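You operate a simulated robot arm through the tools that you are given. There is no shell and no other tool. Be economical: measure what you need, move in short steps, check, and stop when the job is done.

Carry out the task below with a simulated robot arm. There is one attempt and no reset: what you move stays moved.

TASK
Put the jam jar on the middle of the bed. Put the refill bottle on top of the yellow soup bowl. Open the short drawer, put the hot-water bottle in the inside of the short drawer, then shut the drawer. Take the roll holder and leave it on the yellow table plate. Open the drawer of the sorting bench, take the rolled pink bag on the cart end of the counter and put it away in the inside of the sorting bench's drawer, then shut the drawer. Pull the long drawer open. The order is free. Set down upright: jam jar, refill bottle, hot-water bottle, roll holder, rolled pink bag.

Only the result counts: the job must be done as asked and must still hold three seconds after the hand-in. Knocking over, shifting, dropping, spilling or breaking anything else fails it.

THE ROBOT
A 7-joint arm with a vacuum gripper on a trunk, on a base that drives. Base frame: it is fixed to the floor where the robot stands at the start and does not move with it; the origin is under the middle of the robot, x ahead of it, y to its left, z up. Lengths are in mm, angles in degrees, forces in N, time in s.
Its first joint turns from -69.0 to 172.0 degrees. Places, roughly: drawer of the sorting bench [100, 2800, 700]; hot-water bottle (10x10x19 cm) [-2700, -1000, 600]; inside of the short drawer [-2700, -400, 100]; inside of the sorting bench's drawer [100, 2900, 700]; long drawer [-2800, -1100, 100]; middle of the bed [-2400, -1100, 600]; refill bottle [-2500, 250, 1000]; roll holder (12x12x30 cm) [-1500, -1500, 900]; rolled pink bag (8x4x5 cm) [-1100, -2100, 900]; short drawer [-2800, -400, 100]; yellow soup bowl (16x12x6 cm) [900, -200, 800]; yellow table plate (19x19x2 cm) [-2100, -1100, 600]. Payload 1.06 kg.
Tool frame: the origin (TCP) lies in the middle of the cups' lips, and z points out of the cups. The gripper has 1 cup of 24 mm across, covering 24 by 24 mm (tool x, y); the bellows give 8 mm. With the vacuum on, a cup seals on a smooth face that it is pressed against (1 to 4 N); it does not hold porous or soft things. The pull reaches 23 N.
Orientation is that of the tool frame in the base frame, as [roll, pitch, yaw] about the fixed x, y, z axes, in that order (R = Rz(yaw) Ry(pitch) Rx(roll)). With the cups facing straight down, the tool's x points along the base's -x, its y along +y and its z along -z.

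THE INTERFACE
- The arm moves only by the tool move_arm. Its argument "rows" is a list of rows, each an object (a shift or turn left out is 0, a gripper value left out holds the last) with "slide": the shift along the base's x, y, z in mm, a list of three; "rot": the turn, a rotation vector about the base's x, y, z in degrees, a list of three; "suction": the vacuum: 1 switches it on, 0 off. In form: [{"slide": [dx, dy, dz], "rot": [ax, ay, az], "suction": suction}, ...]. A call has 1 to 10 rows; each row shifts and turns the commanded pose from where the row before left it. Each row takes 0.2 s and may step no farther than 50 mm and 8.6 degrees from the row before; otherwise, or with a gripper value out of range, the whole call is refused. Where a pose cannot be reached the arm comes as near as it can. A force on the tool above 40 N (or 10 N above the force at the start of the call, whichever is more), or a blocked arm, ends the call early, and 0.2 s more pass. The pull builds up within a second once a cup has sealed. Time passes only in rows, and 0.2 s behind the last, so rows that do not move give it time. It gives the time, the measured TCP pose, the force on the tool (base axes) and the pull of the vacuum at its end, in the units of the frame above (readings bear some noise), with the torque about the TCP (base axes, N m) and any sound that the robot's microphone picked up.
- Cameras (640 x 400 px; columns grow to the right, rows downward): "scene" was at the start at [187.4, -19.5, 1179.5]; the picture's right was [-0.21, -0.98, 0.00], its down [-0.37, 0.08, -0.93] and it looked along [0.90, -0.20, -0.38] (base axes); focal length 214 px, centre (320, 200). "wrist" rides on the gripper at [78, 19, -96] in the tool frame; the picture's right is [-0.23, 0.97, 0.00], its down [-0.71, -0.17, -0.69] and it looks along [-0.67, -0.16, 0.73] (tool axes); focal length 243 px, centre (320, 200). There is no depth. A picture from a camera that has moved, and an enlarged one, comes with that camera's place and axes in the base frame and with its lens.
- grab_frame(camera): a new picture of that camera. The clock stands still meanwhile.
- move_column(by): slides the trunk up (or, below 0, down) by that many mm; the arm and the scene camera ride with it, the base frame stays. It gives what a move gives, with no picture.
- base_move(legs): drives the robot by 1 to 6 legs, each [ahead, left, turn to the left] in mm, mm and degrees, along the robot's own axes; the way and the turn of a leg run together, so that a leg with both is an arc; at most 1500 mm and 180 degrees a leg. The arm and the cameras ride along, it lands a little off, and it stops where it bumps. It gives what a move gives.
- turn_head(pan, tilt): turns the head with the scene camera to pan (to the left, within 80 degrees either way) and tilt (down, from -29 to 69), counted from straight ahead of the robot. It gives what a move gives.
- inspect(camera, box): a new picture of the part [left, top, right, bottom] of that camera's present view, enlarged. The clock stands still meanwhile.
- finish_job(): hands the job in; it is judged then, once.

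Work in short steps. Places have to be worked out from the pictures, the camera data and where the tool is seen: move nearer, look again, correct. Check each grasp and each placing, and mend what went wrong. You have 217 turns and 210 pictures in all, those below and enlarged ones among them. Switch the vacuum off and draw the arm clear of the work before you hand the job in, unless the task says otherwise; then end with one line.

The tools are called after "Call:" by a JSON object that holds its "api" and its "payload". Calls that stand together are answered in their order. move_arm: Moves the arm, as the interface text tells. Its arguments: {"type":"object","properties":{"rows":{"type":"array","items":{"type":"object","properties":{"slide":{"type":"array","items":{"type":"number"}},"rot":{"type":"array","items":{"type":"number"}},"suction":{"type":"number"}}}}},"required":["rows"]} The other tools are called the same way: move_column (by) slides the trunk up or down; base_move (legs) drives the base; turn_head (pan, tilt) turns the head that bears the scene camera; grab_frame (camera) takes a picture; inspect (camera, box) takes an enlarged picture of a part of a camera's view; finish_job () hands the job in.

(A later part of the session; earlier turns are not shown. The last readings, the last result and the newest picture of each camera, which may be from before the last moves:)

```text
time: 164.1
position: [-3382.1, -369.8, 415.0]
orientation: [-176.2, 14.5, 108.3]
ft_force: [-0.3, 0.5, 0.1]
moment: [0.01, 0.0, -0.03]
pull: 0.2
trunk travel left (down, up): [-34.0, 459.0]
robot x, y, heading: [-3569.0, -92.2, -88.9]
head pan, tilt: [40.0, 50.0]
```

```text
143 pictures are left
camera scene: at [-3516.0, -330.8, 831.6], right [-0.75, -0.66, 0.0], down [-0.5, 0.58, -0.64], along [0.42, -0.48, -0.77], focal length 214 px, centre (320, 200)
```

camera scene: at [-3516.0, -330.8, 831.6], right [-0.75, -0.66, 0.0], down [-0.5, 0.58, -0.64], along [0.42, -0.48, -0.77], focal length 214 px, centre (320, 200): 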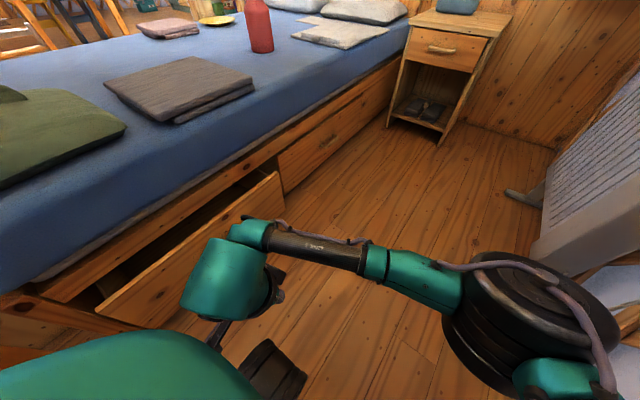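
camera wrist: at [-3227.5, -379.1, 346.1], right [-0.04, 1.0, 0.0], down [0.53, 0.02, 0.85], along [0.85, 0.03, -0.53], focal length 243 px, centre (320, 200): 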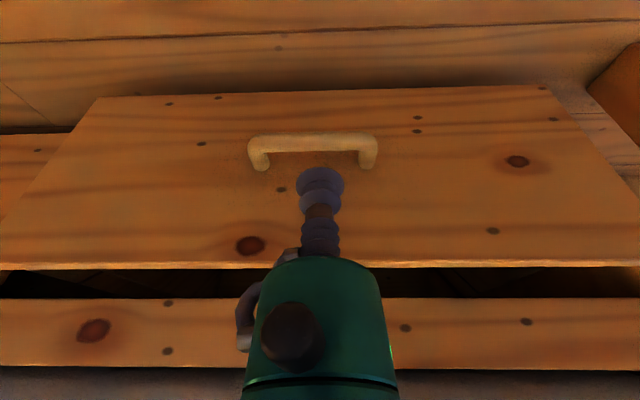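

Good stance. I set the tool vertical, strafe nearer, and plan to hook the inside of the drawer's front panel from above.

Call:
{"api": "move_arm", "payload": {"rows": [{"rot": [7.5, 0, 0]}, {"rot": [7.5, 0, 0]}]}}

Call:
{"api": "base_move", "payload": {"legs": [[0, 150, 0]]}}

Call:
{"api": "move_arm", "payload": {"rows": [{"slide": [45, 0, 0]}, {"slide": [45, 0, 0]}, {"slide": [45, 0, 0]}, {"slide": [30, 0, 0]}]}}

Call:
{"api": "grab_frame", "payload": {"camera": "wrist"}}

Call:
{"api": "grab_frame", "payload": {"camera": "scene"}}

```text
time: 164.7
position: [-3381.9, -371.7, 414.1]
orientation: [179.2, 0.1, 107.6]
ft_force: [0.0, -0.2, -0.8]
moment: [-0.04, -0.02, 0.01]
pull: 0.1
trunk travel left (down, up): [-34.0, 459.0]
robot x, y, heading: [-3572.0, -92.0, -88.9]
head pan, tilt: [40.0, 50.0]
```

```text
time: 166.0
position: [-3236.7, -367.3, 413.8]
orientation: [179.1, 0.1, 107.5]
ft_force: [-0.4, -0.4, -0.8]
moment: [-0.02, -0.01, 0.04]
pull: 0.2
trunk travel left (down, up): [-34.0, 459.0]
robot x, y, heading: [-3421.9, -88.4, -88.9]
head pan, tilt: [40.0, 50.0]
```

```text
time: 167.0
position: [-3184.2, -369.1, 395.4]
orientation: [179.2, 0.1, 107.5]
ft_force: [-0.2, -0.6, 0.0]
moment: [0.02, 0.02, 0.0]
pull: 0.1
out of reach, approached as far as the arm can: row 2, 3, 4
trunk travel left (down, up): [-34.0, 459.0]
robot x, y, heading: [-3423.6, -86.2, -89.1]
head pan, tilt: [40.0, 50.0]
```

```text
142 pictures are left
camera wrist: at [-3191.6, -288.0, 490.5], right [1.0, 0.07, 0.01], down [0.04, -0.73, 0.68], along [0.06, -0.68, -0.73], focal length 243 px, centre (320, 200)
```

wrist: 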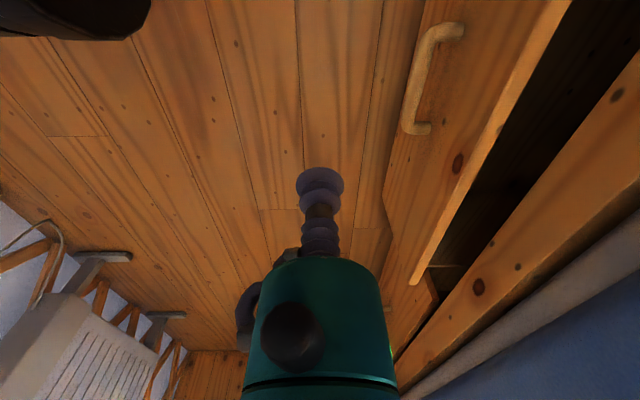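

```text
141 pictures are left
camera scene: at [-3370.2, -328.2, 831.6], right [-0.75, -0.66, 0.0], down [-0.5, 0.58, -0.64], along [0.42, -0.48, -0.77], focal length 214 px, centre (320, 200)
```

scene: 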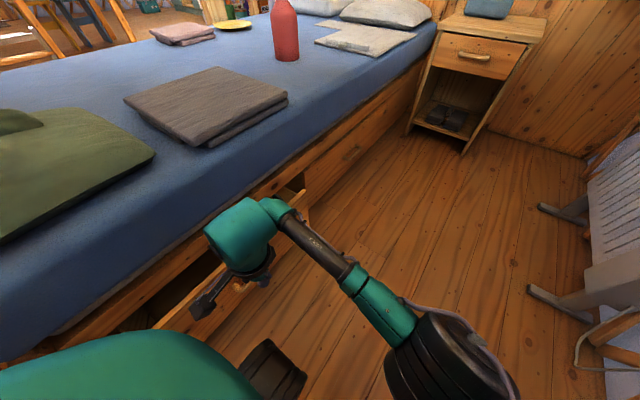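

Reach toward the left seems limited by wrist orientation. I try yawing the tool with the arm and then extending again.

Call:
{"api": "move_arm", "payload": {"rows": [{"slide": [-10, 0, 0], "rot": [0, 0, 8]}, {"rot": [0, 0, 8]}, {"rot": [0, 0, 8]}, {"rot": [0, 0, 8]}, {"rot": [0, 0, 8]}]}}

Call:
{"api": "move_arm", "payload": {"rows": [{"slide": [40, 0, 0]}, {"slide": [40, 0, 0]}, {"slide": [40, 0, 0]}, {"slide": [40, 0, 0]}]}}

```text
time: 168.2
position: [-3195.8, -368.1, 395.0]
orientation: [179.1, 0.1, 147.7]
ft_force: [0.6, 0.2, -0.2]
moment: [0.01, 0.02, -0.01]
pull: 0.1
trunk travel left (down, up): [-34.0, 459.0]
robot x, y, heading: [-3424.1, -87.2, -88.9]
head pan, tilt: [40.0, 50.0]
```

```text
time: 169.2
position: [-3185.8, -367.1, 389.3]
orientation: [179.1, 0.1, 147.5]
ft_force: [0.2, 0.9, -0.4]
moment: [-0.04, 0.0, 0.0]
pull: 0.0
out of reach, approached as far as the arm can: row 1, 2, 3, 4
trunk travel left (down, up): [-34.0, 459.0]
robot x, y, heading: [-3424.6, -87.4, -88.8]
head pan, tilt: [40.0, 50.0]
```

The arm cannot go more than ~240 mm left of the robot. A heading of about -60° puts the drawer ahead-left with the elbow away from the bed. I turn and shift accordingly.

Call:
{"api": "base_move", "payload": {"legs": [[0, 0, 29], [70, 40, 0]]}}

Call:
{"api": "grab_frame", "payload": {"camera": "wrist"}}

Call:
{"api": "grab_frame", "payload": {"camera": "scene"}}

```text
time: 171.7
position: [-3029.3, -243.5, 395.1]
orientation: [179.0, 0.0, 177.5]
ft_force: [-9.1, -4.3, -0.6]
moment: [0.21, -0.48, -0.06]
pull: 0.0
trunk travel left (down, up): [-34.0, 459.0]
robot x, y, heading: [-3369.1, -118.0, -60.3]
head pan, tilt: [40.0, 50.0]
stopped in leg 2: the force on the tool passed its limit (the readings are from after the stop); the commanded pose is now the measured one
```

```text
140 pictures are left
camera wrist: at [-3106.9, -222.4, 491.2], right [0.28, 0.96, 0.02], down [0.7, -0.21, 0.68], along [0.66, -0.18, -0.73], focal length 243 px, centre (320, 200)
```

wrist: 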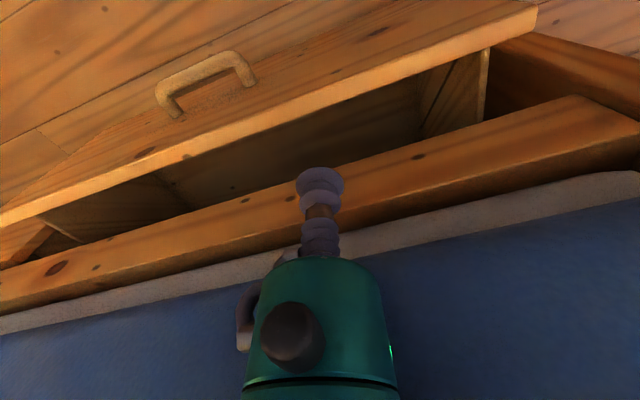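

```text
139 pictures are left
camera scene: at [-3208.1, -303.4, 831.8], right [-0.34, -0.94, 0.0], down [-0.72, 0.26, -0.64], along [0.6, -0.22, -0.77], focal length 214 px, centre (320, 200)
```

scene: 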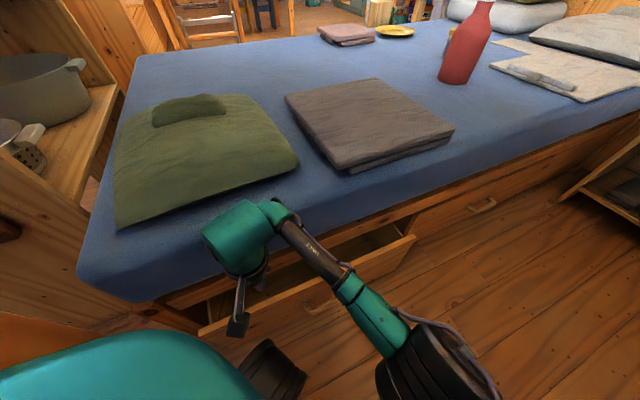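

The wrist housing touches the mattress at vertical; the drawer gap (x -3015…-2932) is right below. I tilt the top back by ~21° and then go into the gap.

Call:
{"api": "move_arm", "payload": {"rows": [{"slide": [-10, 0, 5], "rot": [0, -7, 0]}, {"rot": [0, -7, 0]}, {"rot": [0, -7, 0]}, {"slide": [20, 0, -20]}, {"slide": [20, 0, -20]}]}}

Call:
{"api": "grab_frame", "payload": {"camera": "wrist"}}

```text
time: 172.9
position: [-3008.6, -242.4, 365.7]
orientation: [177.7, 20.3, 177.2]
ft_force: [-16.0, -5.0, 8.6]
moment: [0.46, -1.18, 0.07]
pull: 0.2
trunk travel left (down, up): [-34.0, 459.0]
robot x, y, heading: [-3370.8, -116.7, -60.4]
head pan, tilt: [40.0, 50.0]
stopped in row 5: the force on the tool passed its limit (the readings are from after the stop); the commanded pose is now the measured one
```

```text
138 pictures are left
camera wrist: at [-3114.0, -222.0, 428.8], right [0.25, 0.96, 0.12], down [0.42, -0.22, 0.88], along [0.87, -0.17, -0.46], focal length 243 px, centre (320, 200)
```

wrist: 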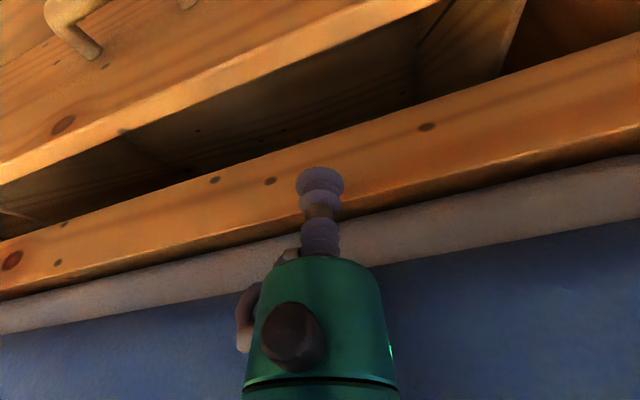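

Contact again with the upper wrist. Better: hook the handle (farther from the bed) with heading ≈-75°. I pull the arm off and turn the base.

Call:
{"api": "move_arm", "payload": {"rows": [{"slide": [-30, 0, 5]}, {"slide": [-40, 0, 0]}, {"slide": [-40, 0, 0]}]}}

Call:
{"api": "base_move", "payload": {"legs": [[0, 0, -15]]}}

Call:
{"api": "grab_frame", "payload": {"camera": "wrist"}}

```text
time: 173.5
position: [-3066.2, -243.9, 375.9]
orientation: [177.7, 21.3, 176.8]
ft_force: [0.4, -2.0, 1.8]
moment: [0.17, 0.33, 0.23]
pull: 0.1
trunk travel left (down, up): [-34.0, 459.0]
robot x, y, heading: [-3367.7, -119.3, -60.1]
head pan, tilt: [40.0, 50.0]
stopped in row 3: the force on the tool passed its limit (the readings are from after the stop); the commanded pose is now the measured one
```

```text
time: 174.8
position: [-3109.7, -319.6, 376.4]
orientation: [177.6, 21.2, 161.5]
ft_force: [3.0, -0.6, 3.0]
moment: [0.14, 0.54, -0.18]
pull: 0.1
trunk travel left (down, up): [-34.0, 459.0]
robot x, y, heading: [-3369.1, -117.8, -75.6]
head pan, tilt: [40.0, 50.0]
```

```text
137 pictures are left
camera wrist: at [-3207.1, -270.4, 436.8], right [0.5, 0.86, 0.12], down [0.33, -0.32, 0.89], along [0.8, -0.4, -0.44], focal length 243 px, centre (320, 200)
```

wrist: 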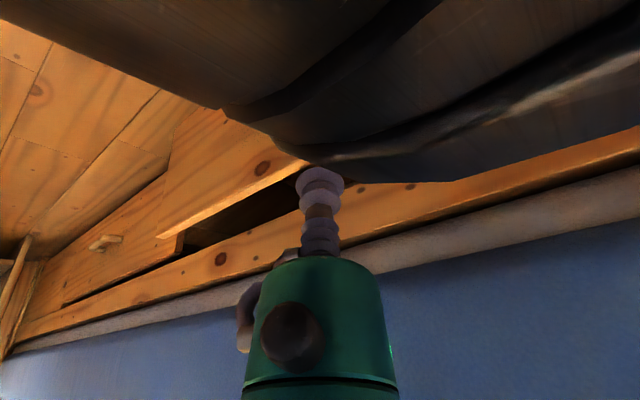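

The tool is too close to the robot's own base here. I move the arm out along the aisle, then back the base off for a heading of about -30° with the arm extended.

Call:
{"api": "move_arm", "payload": {"rows": [{"slide": [-5, -30, 25]}, {"slide": [-5, -40, 25]}, {"slide": [-5, -40, 20]}]}}

Call:
{"api": "base_move", "payload": {"legs": [[0, -170, 0], [0, 0, 45]]}}

Call:
{"api": "grab_frame", "payload": {"camera": "scene"}}

```text
time: 175.6
position: [-3126.1, -427.5, 447.2]
orientation: [177.6, 21.4, 161.7]
ft_force: [0.1, 0.3, -0.6]
moment: [-0.01, -0.01, -0.01]
pull: 0.1
trunk travel left (down, up): [-34.0, 459.0]
robot x, y, heading: [-3366.6, -115.7, -75.3]
head pan, tilt: [40.0, 50.0]
```

```text
time: 179.1
position: [-3145.8, -209.9, 445.6]
orientation: [177.6, 21.3, -154.0]
ft_force: [0.3, -0.1, 0.1]
moment: [-0.01, -0.02, 0.03]
pull: 0.1
trunk travel left (down, up): [-34.0, 459.0]
robot x, y, heading: [-3538.5, -161.9, -30.8]
head pan, tilt: [40.0, 50.0]
```

```text
136 pictures are left
camera scene: at [-3301.8, -242.6, 831.6], right [0.16, -0.99, 0.0], down [-0.76, -0.12, -0.64], along [0.63, 0.1, -0.77], focal length 214 px, centre (320, 200)
```

scene: 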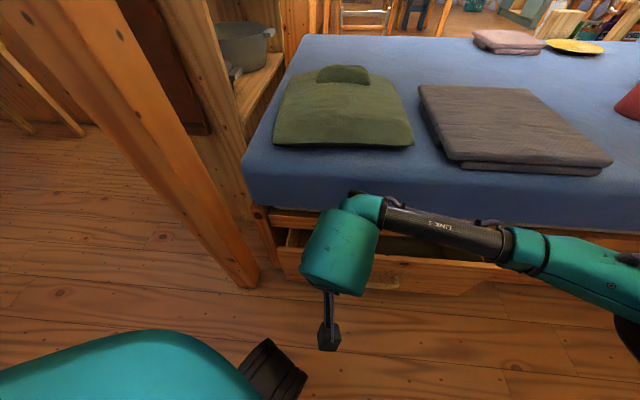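

Now remove the sideways tilt and move over to the handle's y, lowering.

Call:
{"api": "move_arm", "payload": {"rows": [{"slide": [0, -40, 0], "rot": [-5.7, 0, 0]}, {"slide": [0, -40, 0], "rot": [-5.7, 0, 0]}, {"slide": [0, -45, -15]}, {"slide": [0, -43, -20]}, {"slide": [0, 0, -45]}, {"slide": [0, 0, -45]}, {"slide": [0, 0, -45]}]}}

Call:
{"api": "grab_frame", "payload": {"camera": "wrist"}}

Call:
{"api": "grab_frame", "payload": {"camera": "scene"}}

```text
time: 180.7
position: [-3144.1, -377.9, 274.7]
orientation: [-171.6, 15.9, -150.5]
ft_force: [0.0, 0.8, -0.4]
moment: [-0.02, -0.02, 0.02]
pull: 0.1
trunk travel left (down, up): [-34.0, 459.0]
robot x, y, heading: [-3534.2, -159.9, -30.9]
head pan, tilt: [40.0, 50.0]
```

```text
135 pictures are left
camera wrist: at [-3247.7, -399.3, 341.3], right [-0.24, 0.97, -0.07], down [0.46, 0.18, 0.87], along [0.85, 0.18, -0.49], focal length 243 px, centre (320, 200)
```

wrist: 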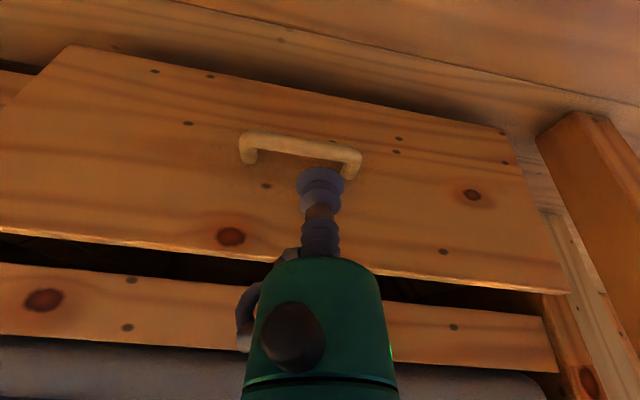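

```text
134 pictures are left
camera scene: at [-3301.8, -242.6, 831.6], right [0.16, -0.99, 0.0], down [-0.76, -0.12, -0.64], along [0.63, 0.1, -0.77], focal length 214 px, centre (320, 200)
```

scene: 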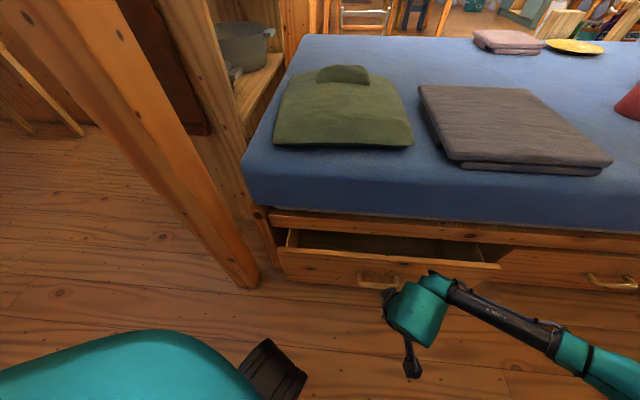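

Now the clearance is good: bar at x≈-3042, face ≈-3010, y≈-380. I move to the entry point above the gap.

Call:
{"api": "move_arm", "payload": {"rows": [{"slide": [35, 0, -15]}, {"slide": [35, -2, -15]}, {"slide": [22, 0, -20]}]}}

Call:
{"api": "grab_frame", "payload": {"camera": "wrist"}}

```text
time: 181.5
position: [-3052.6, -381.9, 225.2]
orientation: [-171.8, 16.0, -150.5]
ft_force: [0.1, -0.3, -0.6]
moment: [0.03, 0.01, 0.01]
pull: 0.1
trunk travel left (down, up): [-34.0, 459.0]
robot x, y, heading: [-3534.0, -160.4, -30.8]
head pan, tilt: [40.0, 50.0]
```

```text
133 pictures are left
camera wrist: at [-3155.1, -402.2, 291.6], right [-0.24, 0.97, -0.07], down [0.46, 0.18, 0.87], along [0.85, 0.18, -0.49], focal length 243 px, centre (320, 200)
```

wrist: 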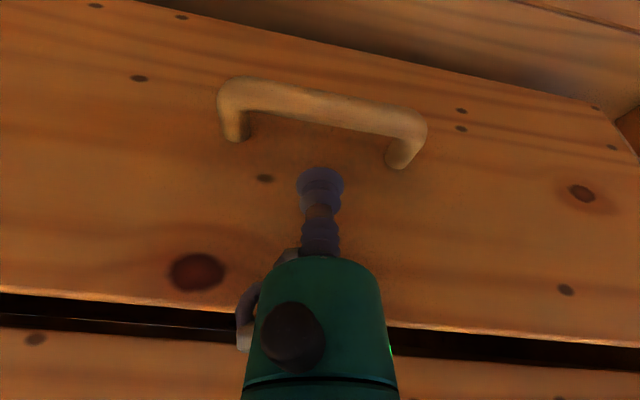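

Aligned. Insert along the tool axis behind the bar.

Call:
{"api": "move_arm", "payload": {"rows": [{"slide": [8, -1, -22]}, {"slide": [8, -1, -22]}, {"slide": [6, 0, -20]}, {"slide": [5, 0, -18]}]}}

Call:
{"api": "grab_frame", "payload": {"camera": "wrist"}}

```text
time: 181.9
position: [-3041.6, -381.6, 220.8]
orientation: [-171.7, 17.1, -150.6]
ft_force: [2.4, 0.3, 14.8]
moment: [0.15, -0.18, -0.03]
pull: 0.0
out of reach, approached as far as the arm can: row 1, 2
trunk travel left (down, up): [-34.0, 459.0]
robot x, y, heading: [-3537.0, -160.6, -30.6]
head pan, tilt: [40.0, 50.0]
stopped in row 2: the force on the tool passed its limit (the readings are from after the stop); the commanded pose is now the measured one
```

```text
132 pictures are left
camera wrist: at [-3146.1, -401.6, 285.2], right [-0.24, 0.97, -0.07], down [0.44, 0.17, 0.88], along [0.86, 0.18, -0.47], focal length 243 px, centre (320, 200)
```

wrist: 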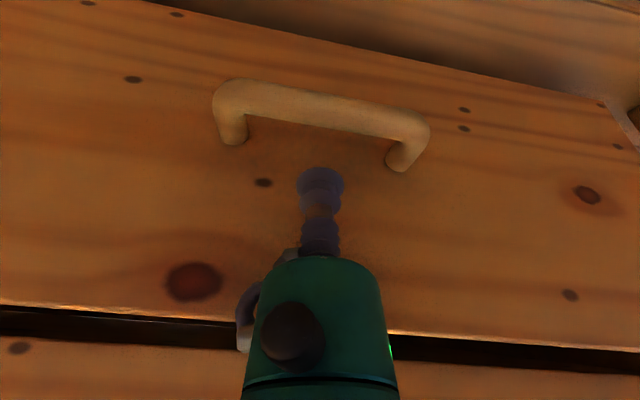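

The housing's rim hits the panel top edge, and reach is near its limit. I lift, tilt 10° more, move the base 40 mm closer, and retry.

Call:
{"api": "move_arm", "payload": {"rows": [{"slide": [-20, 0, 20]}, {"slide": [-20, 0, 5], "rot": [0, -6, 0]}, {"slide": [-20, 20, 0], "rot": [0, -6, 0]}]}}

Call:
{"api": "base_move", "payload": {"legs": [[45, 0, 0]]}}

Call:
{"api": "grab_frame", "payload": {"camera": "wrist"}}

```text
time: 182.8
position: [-3105.2, -359.9, 244.7]
orientation: [-165.1, 27.2, -148.2]
ft_force: [-0.1, 0.3, 0.0]
moment: [-0.02, 0.0, 0.02]
pull: 0.1
trunk travel left (down, up): [-34.0, 459.0]
robot x, y, heading: [-3538.3, -163.4, -30.9]
head pan, tilt: [40.0, 50.0]
```

```text
time: 183.7
position: [-3065.6, -384.1, 244.7]
orientation: [-165.1, 27.0, -148.3]
ft_force: [-0.1, -0.6, 0.2]
moment: [0.0, 0.01, -0.04]
pull: 0.0
trunk travel left (down, up): [-34.0, 459.0]
robot x, y, heading: [-3498.4, -183.7, -31.2]
head pan, tilt: [40.0, 50.0]
```

```text
131 pictures are left
camera wrist: at [-3180.6, -405.8, 285.9], right [-0.22, 0.97, -0.12], down [0.26, 0.17, 0.95], along [0.94, 0.18, -0.29], focal length 243 px, centre (320, 200)
```

wrist: 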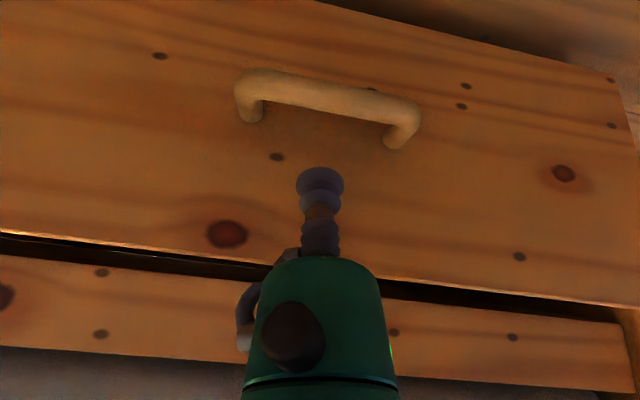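

The approach line matches the tool axis exactly now: insert ~118 mm along it.

Call:
{"api": "move_arm", "payload": {"rows": [{"slide": [12, 0.6, -20.5]}, {"slide": [12, 0.6, -20.5]}, {"slide": [12, 0.6, -20.5]}, {"slide": [12, 0.6, -20.5]}]}}

Call:
{"api": "grab_frame", "payload": {"camera": "wrist"}}

```text
time: 184.7
position: [-3015.5, -382.9, 166.2]
orientation: [-165.0, 27.5, -148.2]
ft_force: [1.8, -3.2, 24.8]
moment: [0.37, -0.61, 0.07]
pull: 0.1
trunk travel left (down, up): [-34.0, 459.0]
robot x, y, heading: [-3498.7, -184.1, -30.9]
head pan, tilt: [40.0, 50.0]
```

```text
130 pictures are left
camera wrist: at [-3131.4, -403.2, 206.8], right [-0.22, 0.97, -0.12], down [0.25, 0.17, 0.95], along [0.94, 0.18, -0.28], focal length 243 px, centre (320, 200)
```

wrist: 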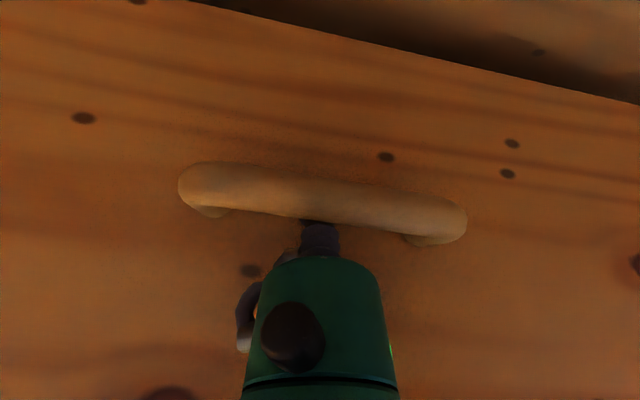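

The cup is behind the bar. Pull gently in -x.

Call:
{"api": "move_arm", "payload": {"rows": [{"slide": [-12, 0, 0]}, {"slide": [-20, 0, 0]}, {"slide": [-20, 0, 0]}]}}

Call:
{"api": "grab_frame", "payload": {"camera": "wrist"}}

Call:
{"api": "grab_frame", "payload": {"camera": "scene"}}

```text
time: 185.0
position: [-3021.8, -382.2, 166.1]
orientation: [-164.9, 27.5, -148.0]
ft_force: [0.9, 0.0, 10.3]
moment: [0.01, -0.68, 0.18]
pull: 0.1
trunk travel left (down, up): [-34.0, 459.0]
robot x, y, heading: [-3498.4, -184.8, -30.9]
head pan, tilt: [40.0, 50.0]
stopped in row 1: the force on the tool passed its limit (the readings are from after the stop); the commanded pose is now the measured one
```

```text
129 pictures are left
camera wrist: at [-3137.6, -403.7, 206.5], right [-0.22, 0.97, -0.12], down [0.25, 0.17, 0.95], along [0.94, 0.18, -0.28], focal length 243 px, centre (320, 200)
```

wrist: 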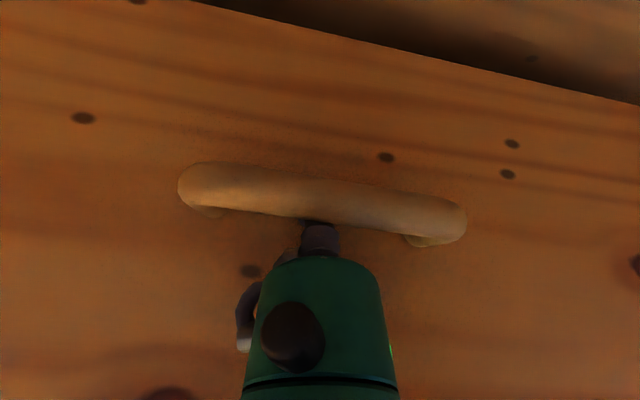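

```text
128 pictures are left
camera scene: at [-3263.6, -265.9, 831.7], right [0.16, -0.99, 0.0], down [-0.76, -0.12, -0.64], along [0.64, 0.1, -0.77], focal length 214 px, centre (320, 200)
```

scene: 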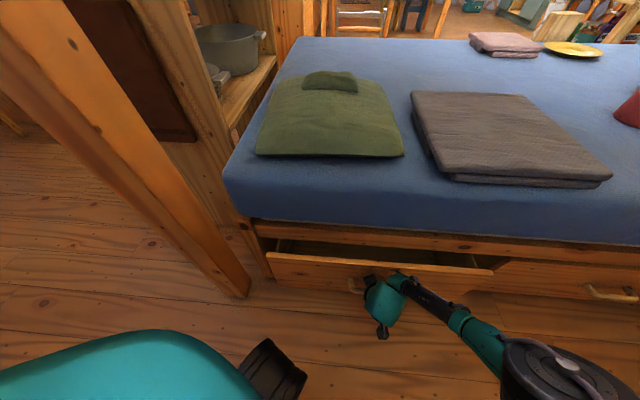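

The drawer follows. I pull in smaller steps to limit the force.

Call:
{"api": "move_arm", "payload": {"rows": [{"slide": [-3, 0, 0]}, {"slide": [-3, 0, 0]}, {"slide": [-4, 0, 0]}, {"slide": [-4, 0, 0]}, {"slide": [-4, 0, 0]}, {"slide": [-4, 0, 0]}, {"slide": [-4, 0, 0]}, {"slide": [-4, 0, 0]}, {"slide": [-4, 0, 0]}, {"slide": [-4, 0, 0]}]}}

```text
time: 187.2
position: [-3060.6, -385.4, 165.3]
orientation: [-164.6, 27.3, -148.0]
ft_force: [3.2, -22.8, 25.2]
moment: [1.11, -0.84, 0.26]
pull: 0.0
trunk travel left (down, up): [-34.0, 459.0]
robot x, y, heading: [-3499.8, -184.3, -30.8]
head pan, tilt: [40.0, 50.0]
```

Works. Continue, slightly faster, nudging y by +3 and up slightly to relieve.

Call:
{"api": "move_arm", "payload": {"rows": [{"slide": [-4, 2, 1]}, {"slide": [-7, 1, 1]}, {"slide": [-7, 0, 0]}, {"slide": [-7, 0, 0]}, {"slide": [-7, 0, 0]}, {"slide": [-7, 0, 0]}, {"slide": [-7, 0, 0]}, {"slide": [-7, 0, 0]}, {"slide": [-7, 0, 0]}, {"slide": [-7, 0, 0]}]}}

Call:
{"api": "grab_frame", "payload": {"camera": "scene"}}

```text
time: 189.4
position: [-3120.9, -379.2, 167.1]
orientation: [-165.0, 27.1, -148.1]
ft_force: [1.9, -21.9, 8.3]
moment: [0.63, -0.28, 0.24]
pull: 0.2
out of reach, approached as far as the arm can: row 10
trunk travel left (down, up): [-34.0, 459.0]
robot x, y, heading: [-3496.7, -186.9, -31.0]
head pan, tilt: [40.0, 50.0]
```

```text
127 pictures are left
camera scene: at [-3263.4, -266.3, 831.6], right [0.16, -0.99, 0.0], down [-0.76, -0.12, -0.64], along [0.63, 0.1, -0.77], focal length 214 px, centre (320, 200)
```

scene: 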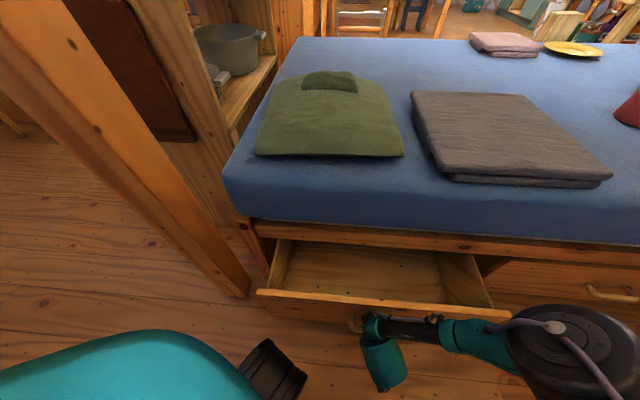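

Drawer is ~160 mm open. I pull further by moving the base straight in world -x.

Call:
{"api": "base_move", "payload": {"legs": [[-43, -26, 0]]}}

Call:
{"api": "grab_frame", "payload": {"camera": "scene"}}

```text
time: 190.4
position: [-3170.8, -377.9, 167.4]
orientation: [-165.1, 27.2, -148.1]
ft_force: [-1.7, -21.6, 8.2]
moment: [0.64, -0.46, 0.14]
pull: 0.0
trunk travel left (down, up): [-34.0, 459.0]
robot x, y, heading: [-3547.1, -185.5, -31.0]
head pan, tilt: [40.0, 50.0]
```

```text
126 pictures are left
camera scene: at [-3313.3, -265.7, 831.6], right [0.16, -0.99, 0.0], down [-0.76, -0.12, -0.64], along [0.63, 0.1, -0.77], focal length 214 px, centre (320, 200)
```

scene: 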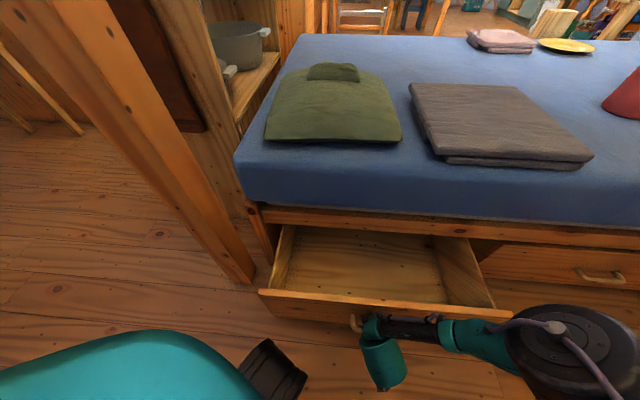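

Base pulling works well. A bit more.

Call:
{"api": "base_move", "payload": {"legs": [[-52, -31, 0]]}}

Call:
{"api": "grab_frame", "payload": {"camera": "scene"}}

```text
time: 191.3
position: [-3230.8, -380.0, 166.7]
orientation: [-164.9, 27.2, -148.1]
ft_force: [-0.1, -26.7, 8.8]
moment: [0.76, -0.43, 0.21]
pull: 0.0
trunk travel left (down, up): [-34.0, 459.0]
robot x, y, heading: [-3604.3, -183.9, -30.8]
head pan, tilt: [40.0, 50.0]
```

```text
125 pictures are left
camera scene: at [-3374.0, -265.6, 831.6], right [0.16, -0.99, 0.0], down [-0.76, -0.12, -0.64], along [0.63, 0.1, -0.77], focal length 214 px, centre (320, 200)
```

scene: 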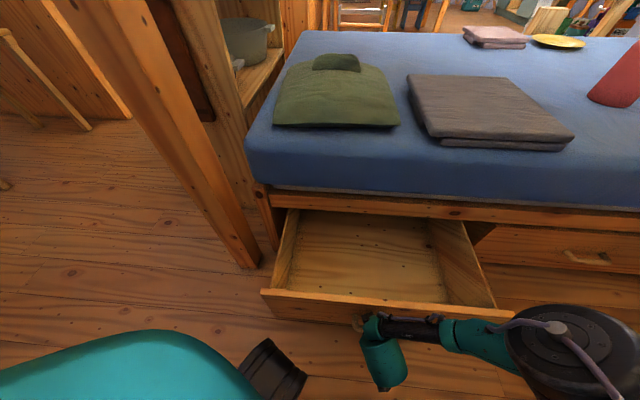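

Opened ~270 mm. Now unhook: ease forward, then withdraw along the tool axis.

Call:
{"api": "move_arm", "payload": {"rows": [{"slide": [5, 2, 0]}, {"slide": [-10, 0, 20]}, {"slide": [-13, 0, 22]}, {"slide": [-13, 0, 22]}, {"slide": [-13, 0, 22]}, {"slide": [-13, 0, 22]}, {"slide": [0, 0, 45]}, {"slide": [0, 0, 45]}]}}

Call:
{"api": "grab_frame", "payload": {"camera": "scene"}}

```text
time: 193.1
position: [-3287.7, -379.3, 364.5]
orientation: [-164.7, 27.0, -148.2]
ft_force: [-0.4, 0.5, -0.5]
moment: [0.03, -0.01, -0.01]
pull: 0.0
trunk travel left (down, up): [-34.0, 459.0]
robot x, y, heading: [-3610.2, -177.4, -30.7]
head pan, tilt: [40.0, 50.0]
```

```text
124 pictures are left
camera scene: at [-3373.7, -265.5, 831.5], right [0.16, -0.99, 0.0], down [-0.76, -0.12, -0.64], along [0.63, 0.1, -0.77], focal length 214 px, centre (320, 200)
```

scene: 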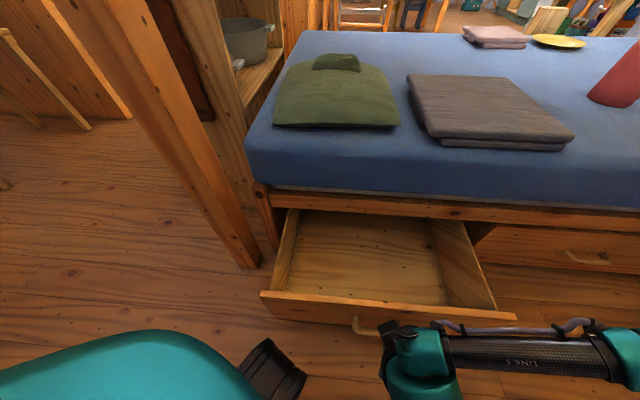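

The drawer is open and the tool is free. I set the tool vertical, raise trunk and arm for the hot-water bottle.

Call:
{"api": "move_arm", "payload": {"rows": [{"slide": [0, 0, 30], "rot": [0, 7.6, 0]}, {"slide": [0, 0, 30], "rot": [0, 7.6, 0]}, {"slide": [0, 0, 40], "rot": [0, 7.6, 0]}, {"slide": [0, 0, 40], "rot": [0, 7.7, 0]}, {"slide": [0, 0, 45]}, {"slide": [0, 0, 45]}, {"slide": [0, 0, 45]}]}}

Call:
{"api": "move_column", "payload": {"by": 150}}

```text
time: 194.7
position: [-3288.9, -374.8, 640.1]
orientation: [179.7, 0.5, -152.0]
ft_force: [-1.0, -0.1, 0.3]
moment: [0.0, 0.0, 0.0]
pull: 0.2
trunk travel left (down, up): [-34.0, 459.0]
robot x, y, heading: [-3610.8, -183.3, -30.7]
head pan, tilt: [40.0, 50.0]
```

```text
time: 196.5
position: [-3287.0, -377.3, 789.8]
orientation: [179.6, 0.6, -152.1]
ft_force: [-0.2, 0.5, 0.8]
moment: [0.02, 0.02, -0.02]
pull: 0.1
trunk travel left (down, up): [-184.0, 309.0]
robot x, y, heading: [-3610.1, -184.8, -30.7]
head pan, tilt: [40.0, 50.0]
```

Turn to face the bed and strafe to the bottle's y.

Call:
{"api": "base_move", "payload": {"legs": [[0, 0, 30.7], [35, 0, 0], [0, -770, 0]]}}

Call:
{"api": "move_column", "payload": {"by": 60}}

Call:
{"api": "turn_head", "payload": {"pan": 30, "tilt": 35}}

Call:
{"api": "grab_frame", "payload": {"camera": "scene"}}

```text
time: 202.3
position: [-3191.4, -899.2, 790.1]
orientation: [179.7, -0.1, -122.0]
ft_force: [-0.4, 0.1, -0.5]
moment: [-0.02, 0.01, 0.0]
pull: 0.1
trunk travel left (down, up): [-184.0, 309.0]
robot x, y, heading: [-3574.1, -899.6, -0.9]
head pan, tilt: [40.0, 50.0]
stopped in leg 3: the robot was blocked; the commanded pose is now the measured one
```

```text
time: 203.3
position: [-3160.3, -896.7, 849.5]
orientation: [179.9, 0.1, -121.8]
ft_force: [0.2, 0.4, -0.5]
moment: [0.01, -0.03, 0.0]
pull: 0.0
trunk travel left (down, up): [-244.0, 249.0]
robot x, y, heading: [-3535.4, -896.5, -0.5]
head pan, tilt: [40.0, 50.0]
```

```text
time: 204.1
position: [-3159.4, -897.4, 849.0]
orientation: [179.7, 0.0, -121.9]
ft_force: [0.2, 0.3, -0.1]
moment: [0.03, -0.03, -0.01]
pull: 0.2
trunk travel left (down, up): [-244.0, 249.0]
robot x, y, heading: [-3538.1, -897.4, -0.9]
head pan, tilt: [30.0, 35.0]
```

```text
123 pictures are left
camera scene: at [-3342.3, -845.7, 1079.1], right [0.49, -0.87, 0.0], down [-0.5, -0.29, -0.81], along [0.71, 0.4, -0.58], focal length 214 px, centre (320, 200)
```

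scene: 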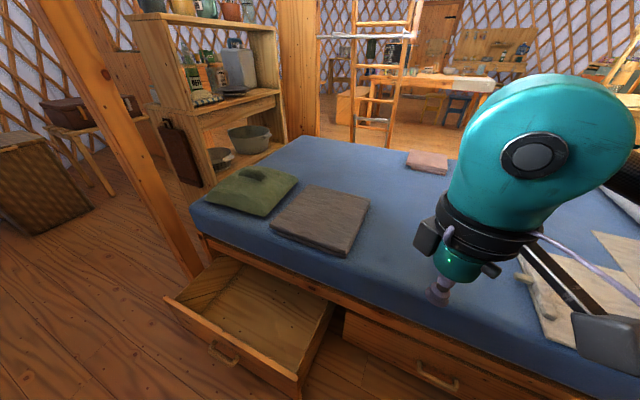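

Blocked slightly at y≈-900, good enough. Drive forward toward the bed beside the bottle.

Call:
{"api": "base_move", "payload": {"legs": [[150, 0, 0.8], [180, -40, 0]]}}

Call:
{"api": "grab_frame", "payload": {"camera": "scene"}}

Call:
{"api": "grab_frame", "payload": {"camera": "wrist"}}

```text
time: 204.8
position: [-3160.4, -901.1, 851.6]
orientation: [179.7, 0.3, -122.1]
ft_force: [0.4, 0.5, 0.2]
moment: [-0.02, 0.01, 0.01]
pull: 0.1
trunk travel left (down, up): [-244.0, 249.0]
robot x, y, heading: [-3537.8, -897.2, -1.1]
head pan, tilt: [30.0, 35.0]
stopped in leg 1: the robot was blocked; the commanded pose is now the measured one
```

```text
122 pictures are left
camera scene: at [-3343.0, -850.0, 1081.6], right [0.49, -0.87, 0.0], down [-0.5, -0.28, -0.82], along [0.71, 0.4, -0.58], focal length 214 px, centre (320, 200)
```

scene: 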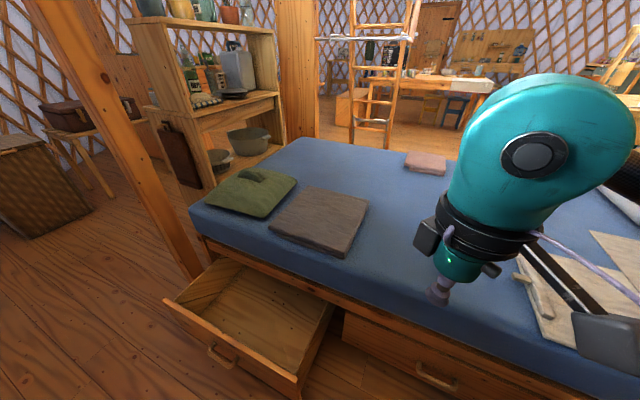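

```text
121 pictures are left
camera wrist: at [-3216.9, -957.4, 946.0], right [-0.7, 0.72, 0.01], down [0.52, 0.5, 0.69], along [0.49, 0.48, -0.73], focal length 243 px, centre (320, 200)
```

wrist: 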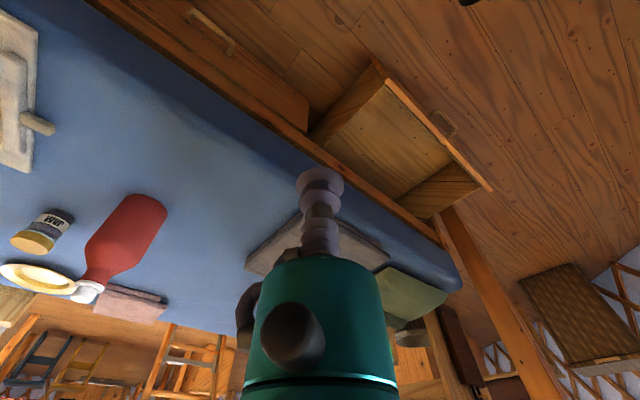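

The base seems jammed against something on its right/rear; I strafe left first.

Call:
{"api": "base_move", "payload": {"legs": [[0, 60, 0]]}}

Call:
{"api": "turn_head", "payload": {"pan": 75, "tilt": 40}}

Call:
{"api": "grab_frame", "payload": {"camera": "scene"}}

```text
time: 205.8
position: [-3159.4, -841.8, 849.0]
orientation: [179.6, 0.4, -122.1]
ft_force: [0.1, -0.8, 0.1]
moment: [0.03, 0.02, 0.01]
pull: 0.1
trunk travel left (down, up): [-244.0, 249.0]
robot x, y, heading: [-3534.4, -833.9, -0.9]
head pan, tilt: [30.0, 35.0]
```

```text
time: 206.9
position: [-3159.5, -842.6, 850.2]
orientation: [179.6, 0.4, -122.1]
ft_force: [-0.3, 0.7, -0.4]
moment: [0.02, -0.03, 0.0]
pull: 0.1
trunk travel left (down, up): [-244.0, 249.0]
robot x, y, heading: [-3536.1, -833.8, -0.8]
head pan, tilt: [75.0, 40.0]
```

```text
120 pictures are left
camera scene: at [-3396.2, -753.5, 1072.7], right [0.96, -0.28, 0.0], down [-0.18, -0.62, -0.77], along [0.21, 0.74, -0.64], focal length 214 px, centre (320, 200)
```

scene: 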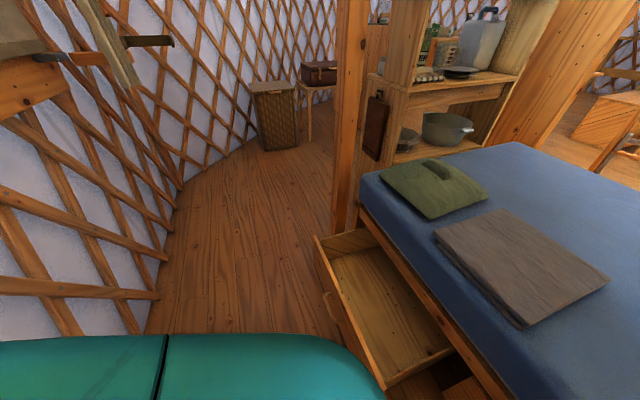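

Try forward now.

Call:
{"api": "base_move", "payload": {"legs": [[80, 0, 0]]}}

Call:
{"api": "base_move", "payload": {"legs": [[80, -60, 0]]}}

```text
time: 207.9
position: [-3080.3, -845.5, 849.6]
orientation: [179.7, 0.4, -122.1]
ft_force: [-0.8, 0.0, 0.3]
moment: [0.0, -0.01, 0.01]
pull: 0.0
trunk travel left (down, up): [-244.0, 249.0]
robot x, y, heading: [-3456.0, -835.9, -1.1]
head pan, tilt: [75.0, 40.0]
```

```text
time: 209.1
position: [-3002.0, -903.7, 850.4]
orientation: [179.7, 0.5, -122.0]
ft_force: [-0.4, 0.5, 0.5]
moment: [-0.03, 0.01, 0.01]
pull: 0.0
trunk travel left (down, up): [-244.0, 249.0]
robot x, y, heading: [-3376.3, -897.2, -0.6]
head pan, tilt: [75.0, 40.0]
```

Free now. Continue to the bed side, checking the view.

Call:
{"api": "base_move", "payload": {"legs": [[150, -50, 0]]}}

Call:
{"api": "turn_head", "payload": {"pan": 30, "tilt": 45}}

Call:
{"api": "grab_frame", "payload": {"camera": "scene"}}

Call:
{"api": "grab_frame", "payload": {"camera": "wrist"}}

```text
time: 210.5
position: [-2852.7, -956.1, 849.4]
orientation: [179.7, 0.5, -122.0]
ft_force: [0.0, 0.5, 1.1]
moment: [-0.02, 0.02, -0.03]
pull: 0.0
trunk travel left (down, up): [-244.0, 249.0]
robot x, y, heading: [-3226.1, -947.8, -1.1]
head pan, tilt: [75.0, 40.0]
```

```text
time: 211.6
position: [-2853.2, -955.4, 849.5]
orientation: [179.7, 0.4, -121.9]
ft_force: [-0.4, 0.3, -0.4]
moment: [-0.01, -0.02, -0.02]
pull: 0.1
trunk travel left (down, up): [-244.0, 249.0]
robot x, y, heading: [-3227.4, -945.2, -0.9]
head pan, tilt: [30.0, 45.0]
```

```text
119 pictures are left
camera scene: at [-3042.1, -909.4, 1065.8], right [0.49, -0.87, 0.0], down [-0.62, -0.34, -0.71], along [0.62, 0.34, -0.71], focal length 214 px, centre (320, 200)
```

scene: 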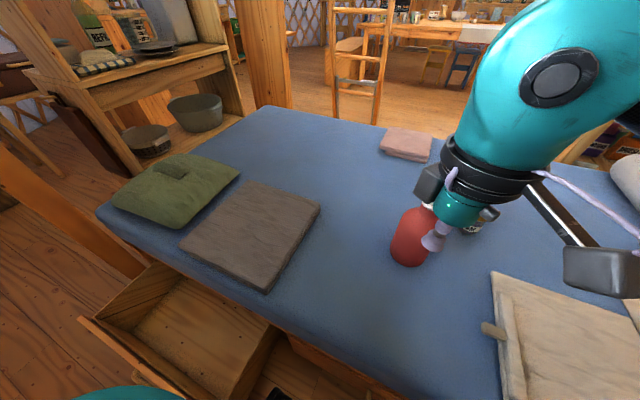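

```text
118 pictures are left
camera wrist: at [-2909.8, -1013.1, 944.6], right [-0.7, 0.71, 0.01], down [0.52, 0.5, 0.69], along [0.49, 0.49, -0.72], focal length 243 px, centre (320, 200)
```

wrist: 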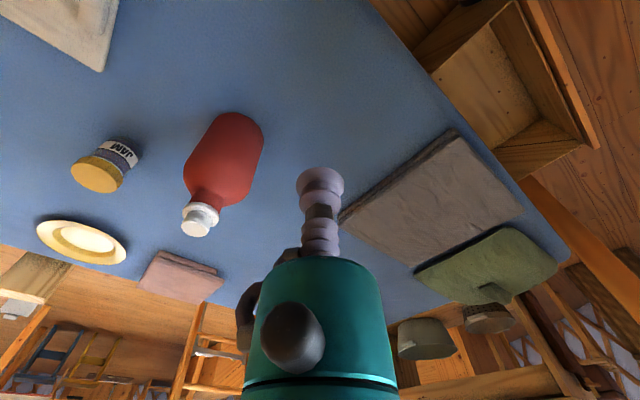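

Cap top estimated at [-2648, -958, 760]. I move above it.

Call:
{"api": "move_arm", "payload": {"rows": [{"slide": [40, 0, 0]}, {"slide": [40, 0, 0]}, {"slide": [40, 0, 0]}, {"slide": [40, -1, -10]}, {"slide": [40, -1, -15]}]}}

Call:
{"api": "grab_frame", "payload": {"camera": "wrist"}}

```text
time: 212.8
position: [-2772.9, -956.6, 851.1]
orientation: [179.8, 0.5, -122.0]
ft_force: [-0.2, -0.2, 0.0]
moment: [-0.02, 0.03, 0.02]
pull: 0.0
out of reach, approached as far as the arm can: row 3, 4, 5
trunk travel left (down, up): [-244.0, 249.0]
robot x, y, heading: [-3224.6, -947.4, -0.6]
head pan, tilt: [30.0, 45.0]
```

```text
117 pictures are left
camera wrist: at [-2829.9, -1013.6, 944.8], right [-0.7, 0.71, 0.01], down [0.52, 0.5, 0.69], along [0.49, 0.49, -0.72], focal length 243 px, centre (320, 200)
```

wrist: 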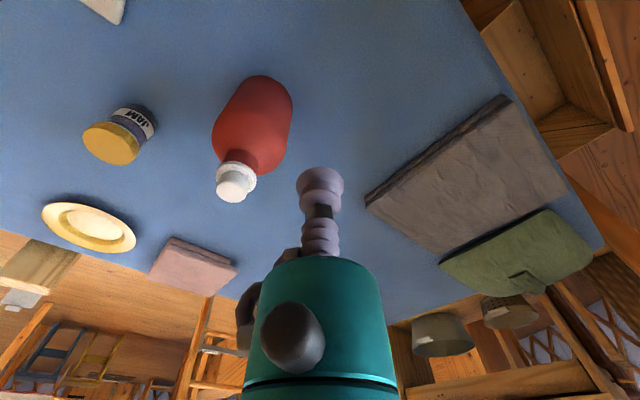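

Reach is limited by the tool's yaw now; I turn the tool back to the earlier yaw and extend again.

Call:
{"api": "move_arm", "payload": {"rows": [{"slide": [-10, 0, 0], "rot": [0, 0, -8]}, {"rot": [0, 0, -8]}, {"rot": [0, 0, -8]}, {"rot": [0, 0, -8]}, {"rot": [0, 0, -8]}, {"rot": [0, 0, -8]}, {"rot": [0, 0, -8]}]}}

Call:
{"api": "move_arm", "payload": {"rows": [{"slide": [40, 0, 0]}, {"slide": [40, 0, 0]}, {"slide": [40, 0, 0]}]}}

Call:
{"api": "grab_frame", "payload": {"camera": "wrist"}}

```text
time: 214.4
position: [-2782.1, -954.4, 849.9]
orientation: [179.7, 0.5, -178.2]
ft_force: [-0.7, 0.8, -0.3]
moment: [-0.03, -0.03, 0.01]
pull: 0.1
trunk travel left (down, up): [-244.0, 249.0]
robot x, y, heading: [-3226.5, -945.6, -0.8]
head pan, tilt: [30.0, 45.0]
```

```text
time: 215.2
position: [-2661.0, -954.5, 850.2]
orientation: [179.7, 0.6, -178.1]
ft_force: [0.3, 0.8, 0.6]
moment: [0.0, -0.03, 0.01]
pull: 0.1
trunk travel left (down, up): [-244.0, 249.0]
robot x, y, heading: [-3229.0, -946.7, -0.8]
head pan, tilt: [30.0, 45.0]
```

```text
116 pictures are left
camera wrist: at [-2740.5, -937.6, 943.9], right [0.2, 0.98, 0.01], down [0.71, -0.15, 0.69], along [0.68, -0.13, -0.72], focal length 243 px, centre (320, 200)
```

wrist: 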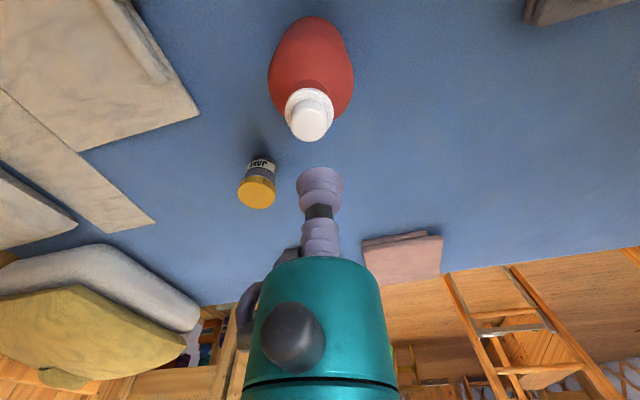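

Reach restored. Cap top at ≈[-2650, -962]. Align and descend with vacuum on.

Call:
{"api": "move_arm", "payload": {"rows": [{"slide": [10, -8, 0]}, {"slide": [0, 0, -40], "suction": 1}, {"slide": [0, 0, -30]}, {"slide": [0, 0, -8]}]}}

Call:
{"api": "grab_frame", "payload": {"camera": "wrist"}}

```text
time: 216.2
position: [-2651.8, -964.4, 771.9]
orientation: [179.7, 0.6, -178.0]
ft_force: [0.3, -0.1, 0.9]
moment: [0.01, 0.0, -0.01]
pull: 0.0
trunk travel left (down, up): [-244.0, 249.0]
robot x, y, heading: [-3226.1, -949.2, -0.9]
head pan, tilt: [30.0, 45.0]
```

```text
115 pictures are left
camera wrist: at [-2730.2, -946.9, 866.5], right [0.2, 0.98, 0.01], down [0.71, -0.15, 0.69], along [0.68, -0.13, -0.72], focal length 243 px, centre (320, 200)
```

wrist: 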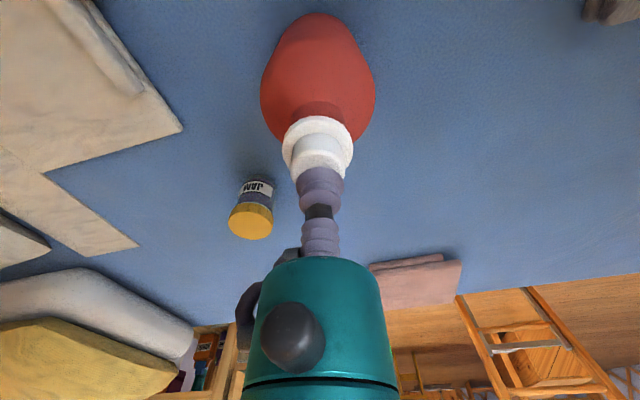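

Nearly there; descend slowly to contact.

Call:
{"api": "move_arm", "payload": {"rows": [{"slide": [0, 0, -5]}, {"slide": [0, 0, -4]}, {"slide": [0, 0, -4]}]}}

```text
time: 217.0
position: [-2652.0, -962.7, 761.1]
orientation: [179.7, 0.7, -178.1]
ft_force: [4.4, -0.8, 18.9]
moment: [-0.05, 0.08, 0.02]
pull: 23.5
trunk travel left (down, up): [-244.0, 249.0]
robot x, y, heading: [-3227.8, -947.9, -0.8]
head pan, tilt: [30.0, 45.0]
```

Sealed. Lift the bottle.

Call:
{"api": "move_arm", "payload": {"rows": [{"slide": [0, 0, 10]}, {"slide": [0, 0, 20]}, {"slide": [0, 0, 30]}, {"slide": [-20, 0, 20]}]}}

Call:
{"api": "grab_frame", "payload": {"camera": "scene"}}

```text
time: 218.0
position: [-2671.7, -962.5, 837.2]
orientation: [179.7, 0.5, -178.1]
ft_force: [-0.4, 0.6, -3.1]
moment: [-0.03, -0.01, -0.01]
pull: 23.1
trunk travel left (down, up): [-244.0, 249.0]
robot x, y, heading: [-3227.7, -947.2, -0.6]
head pan, tilt: [30.0, 45.0]
```

```text
114 pictures are left
camera scene: at [-3042.0, -909.5, 1065.7], right [0.49, -0.87, 0.0], down [-0.62, -0.34, -0.71], along [0.62, 0.34, -0.71], focal length 214 px, centre (320, 200)
```

scene: 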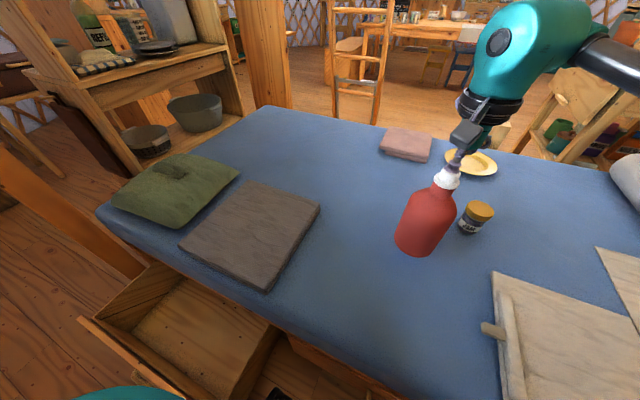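

Held (~3 N). I retract the arm and drive back out of the gap the way I came.

Call:
{"api": "move_arm", "payload": {"rows": [{"slide": [-40, 0, 0]}, {"slide": [-40, 0, 0]}, {"slide": [-40, 0, 0]}, {"slide": [-40, 0, 0]}]}}

Call:
{"api": "base_move", "payload": {"legs": [[-150, 50, 0], [-160, 60, 0], [0, 350, 0], [0, 350, 0]]}}

Call:
{"api": "grab_frame", "payload": {"camera": "scene"}}

```text
time: 219.0
position: [-2832.9, -963.8, 836.9]
orientation: [179.6, 0.6, -178.0]
ft_force: [0.2, 0.5, -3.3]
moment: [0.01, 0.0, 0.02]
pull: 22.6
trunk travel left (down, up): [-244.0, 249.0]
robot x, y, heading: [-3230.8, -944.9, -1.0]
head pan, tilt: [30.0, 45.0]
```

```text
time: 221.6
position: [-3139.8, -848.6, 837.1]
orientation: [179.7, 0.5, -178.0]
ft_force: [0.2, 0.0, -3.2]
moment: [0.0, -0.01, 0.03]
pull: 22.5
trunk travel left (down, up): [-244.0, 249.0]
robot x, y, heading: [-3532.6, -833.2, -1.0]
head pan, tilt: [30.0, 45.0]
stopped in leg 2: the robot was blocked; the commanded pose is now the measured one
```

```text
113 pictures are left
camera scene: at [-3349.2, -795.8, 1066.2], right [0.49, -0.87, 0.0], down [-0.62, -0.34, -0.71], along [0.62, 0.34, -0.71], focal length 214 px, centre (320, 200)
```

scene: 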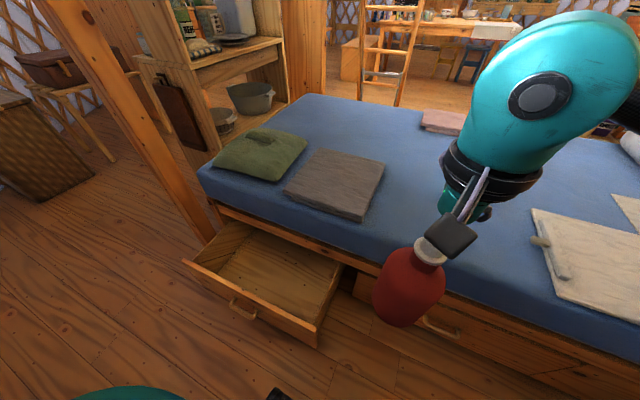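

Backed against the radiator; now strafe left toward the drawer.

Call:
{"api": "base_move", "payload": {"legs": [[15, 0, 0], [0, 350, 0], [0, 350, 0]]}}

```text
time: 226.2
position: [-3113.2, -135.8, 836.5]
orientation: [179.6, 0.5, -178.0]
ft_force: [0.4, 0.3, -3.6]
moment: [0.01, -0.02, -0.01]
pull: 22.9
trunk travel left (down, up): [-244.0, 249.0]
robot x, y, heading: [-3509.0, -118.2, -0.8]
head pan, tilt: [30.0, 45.0]
```

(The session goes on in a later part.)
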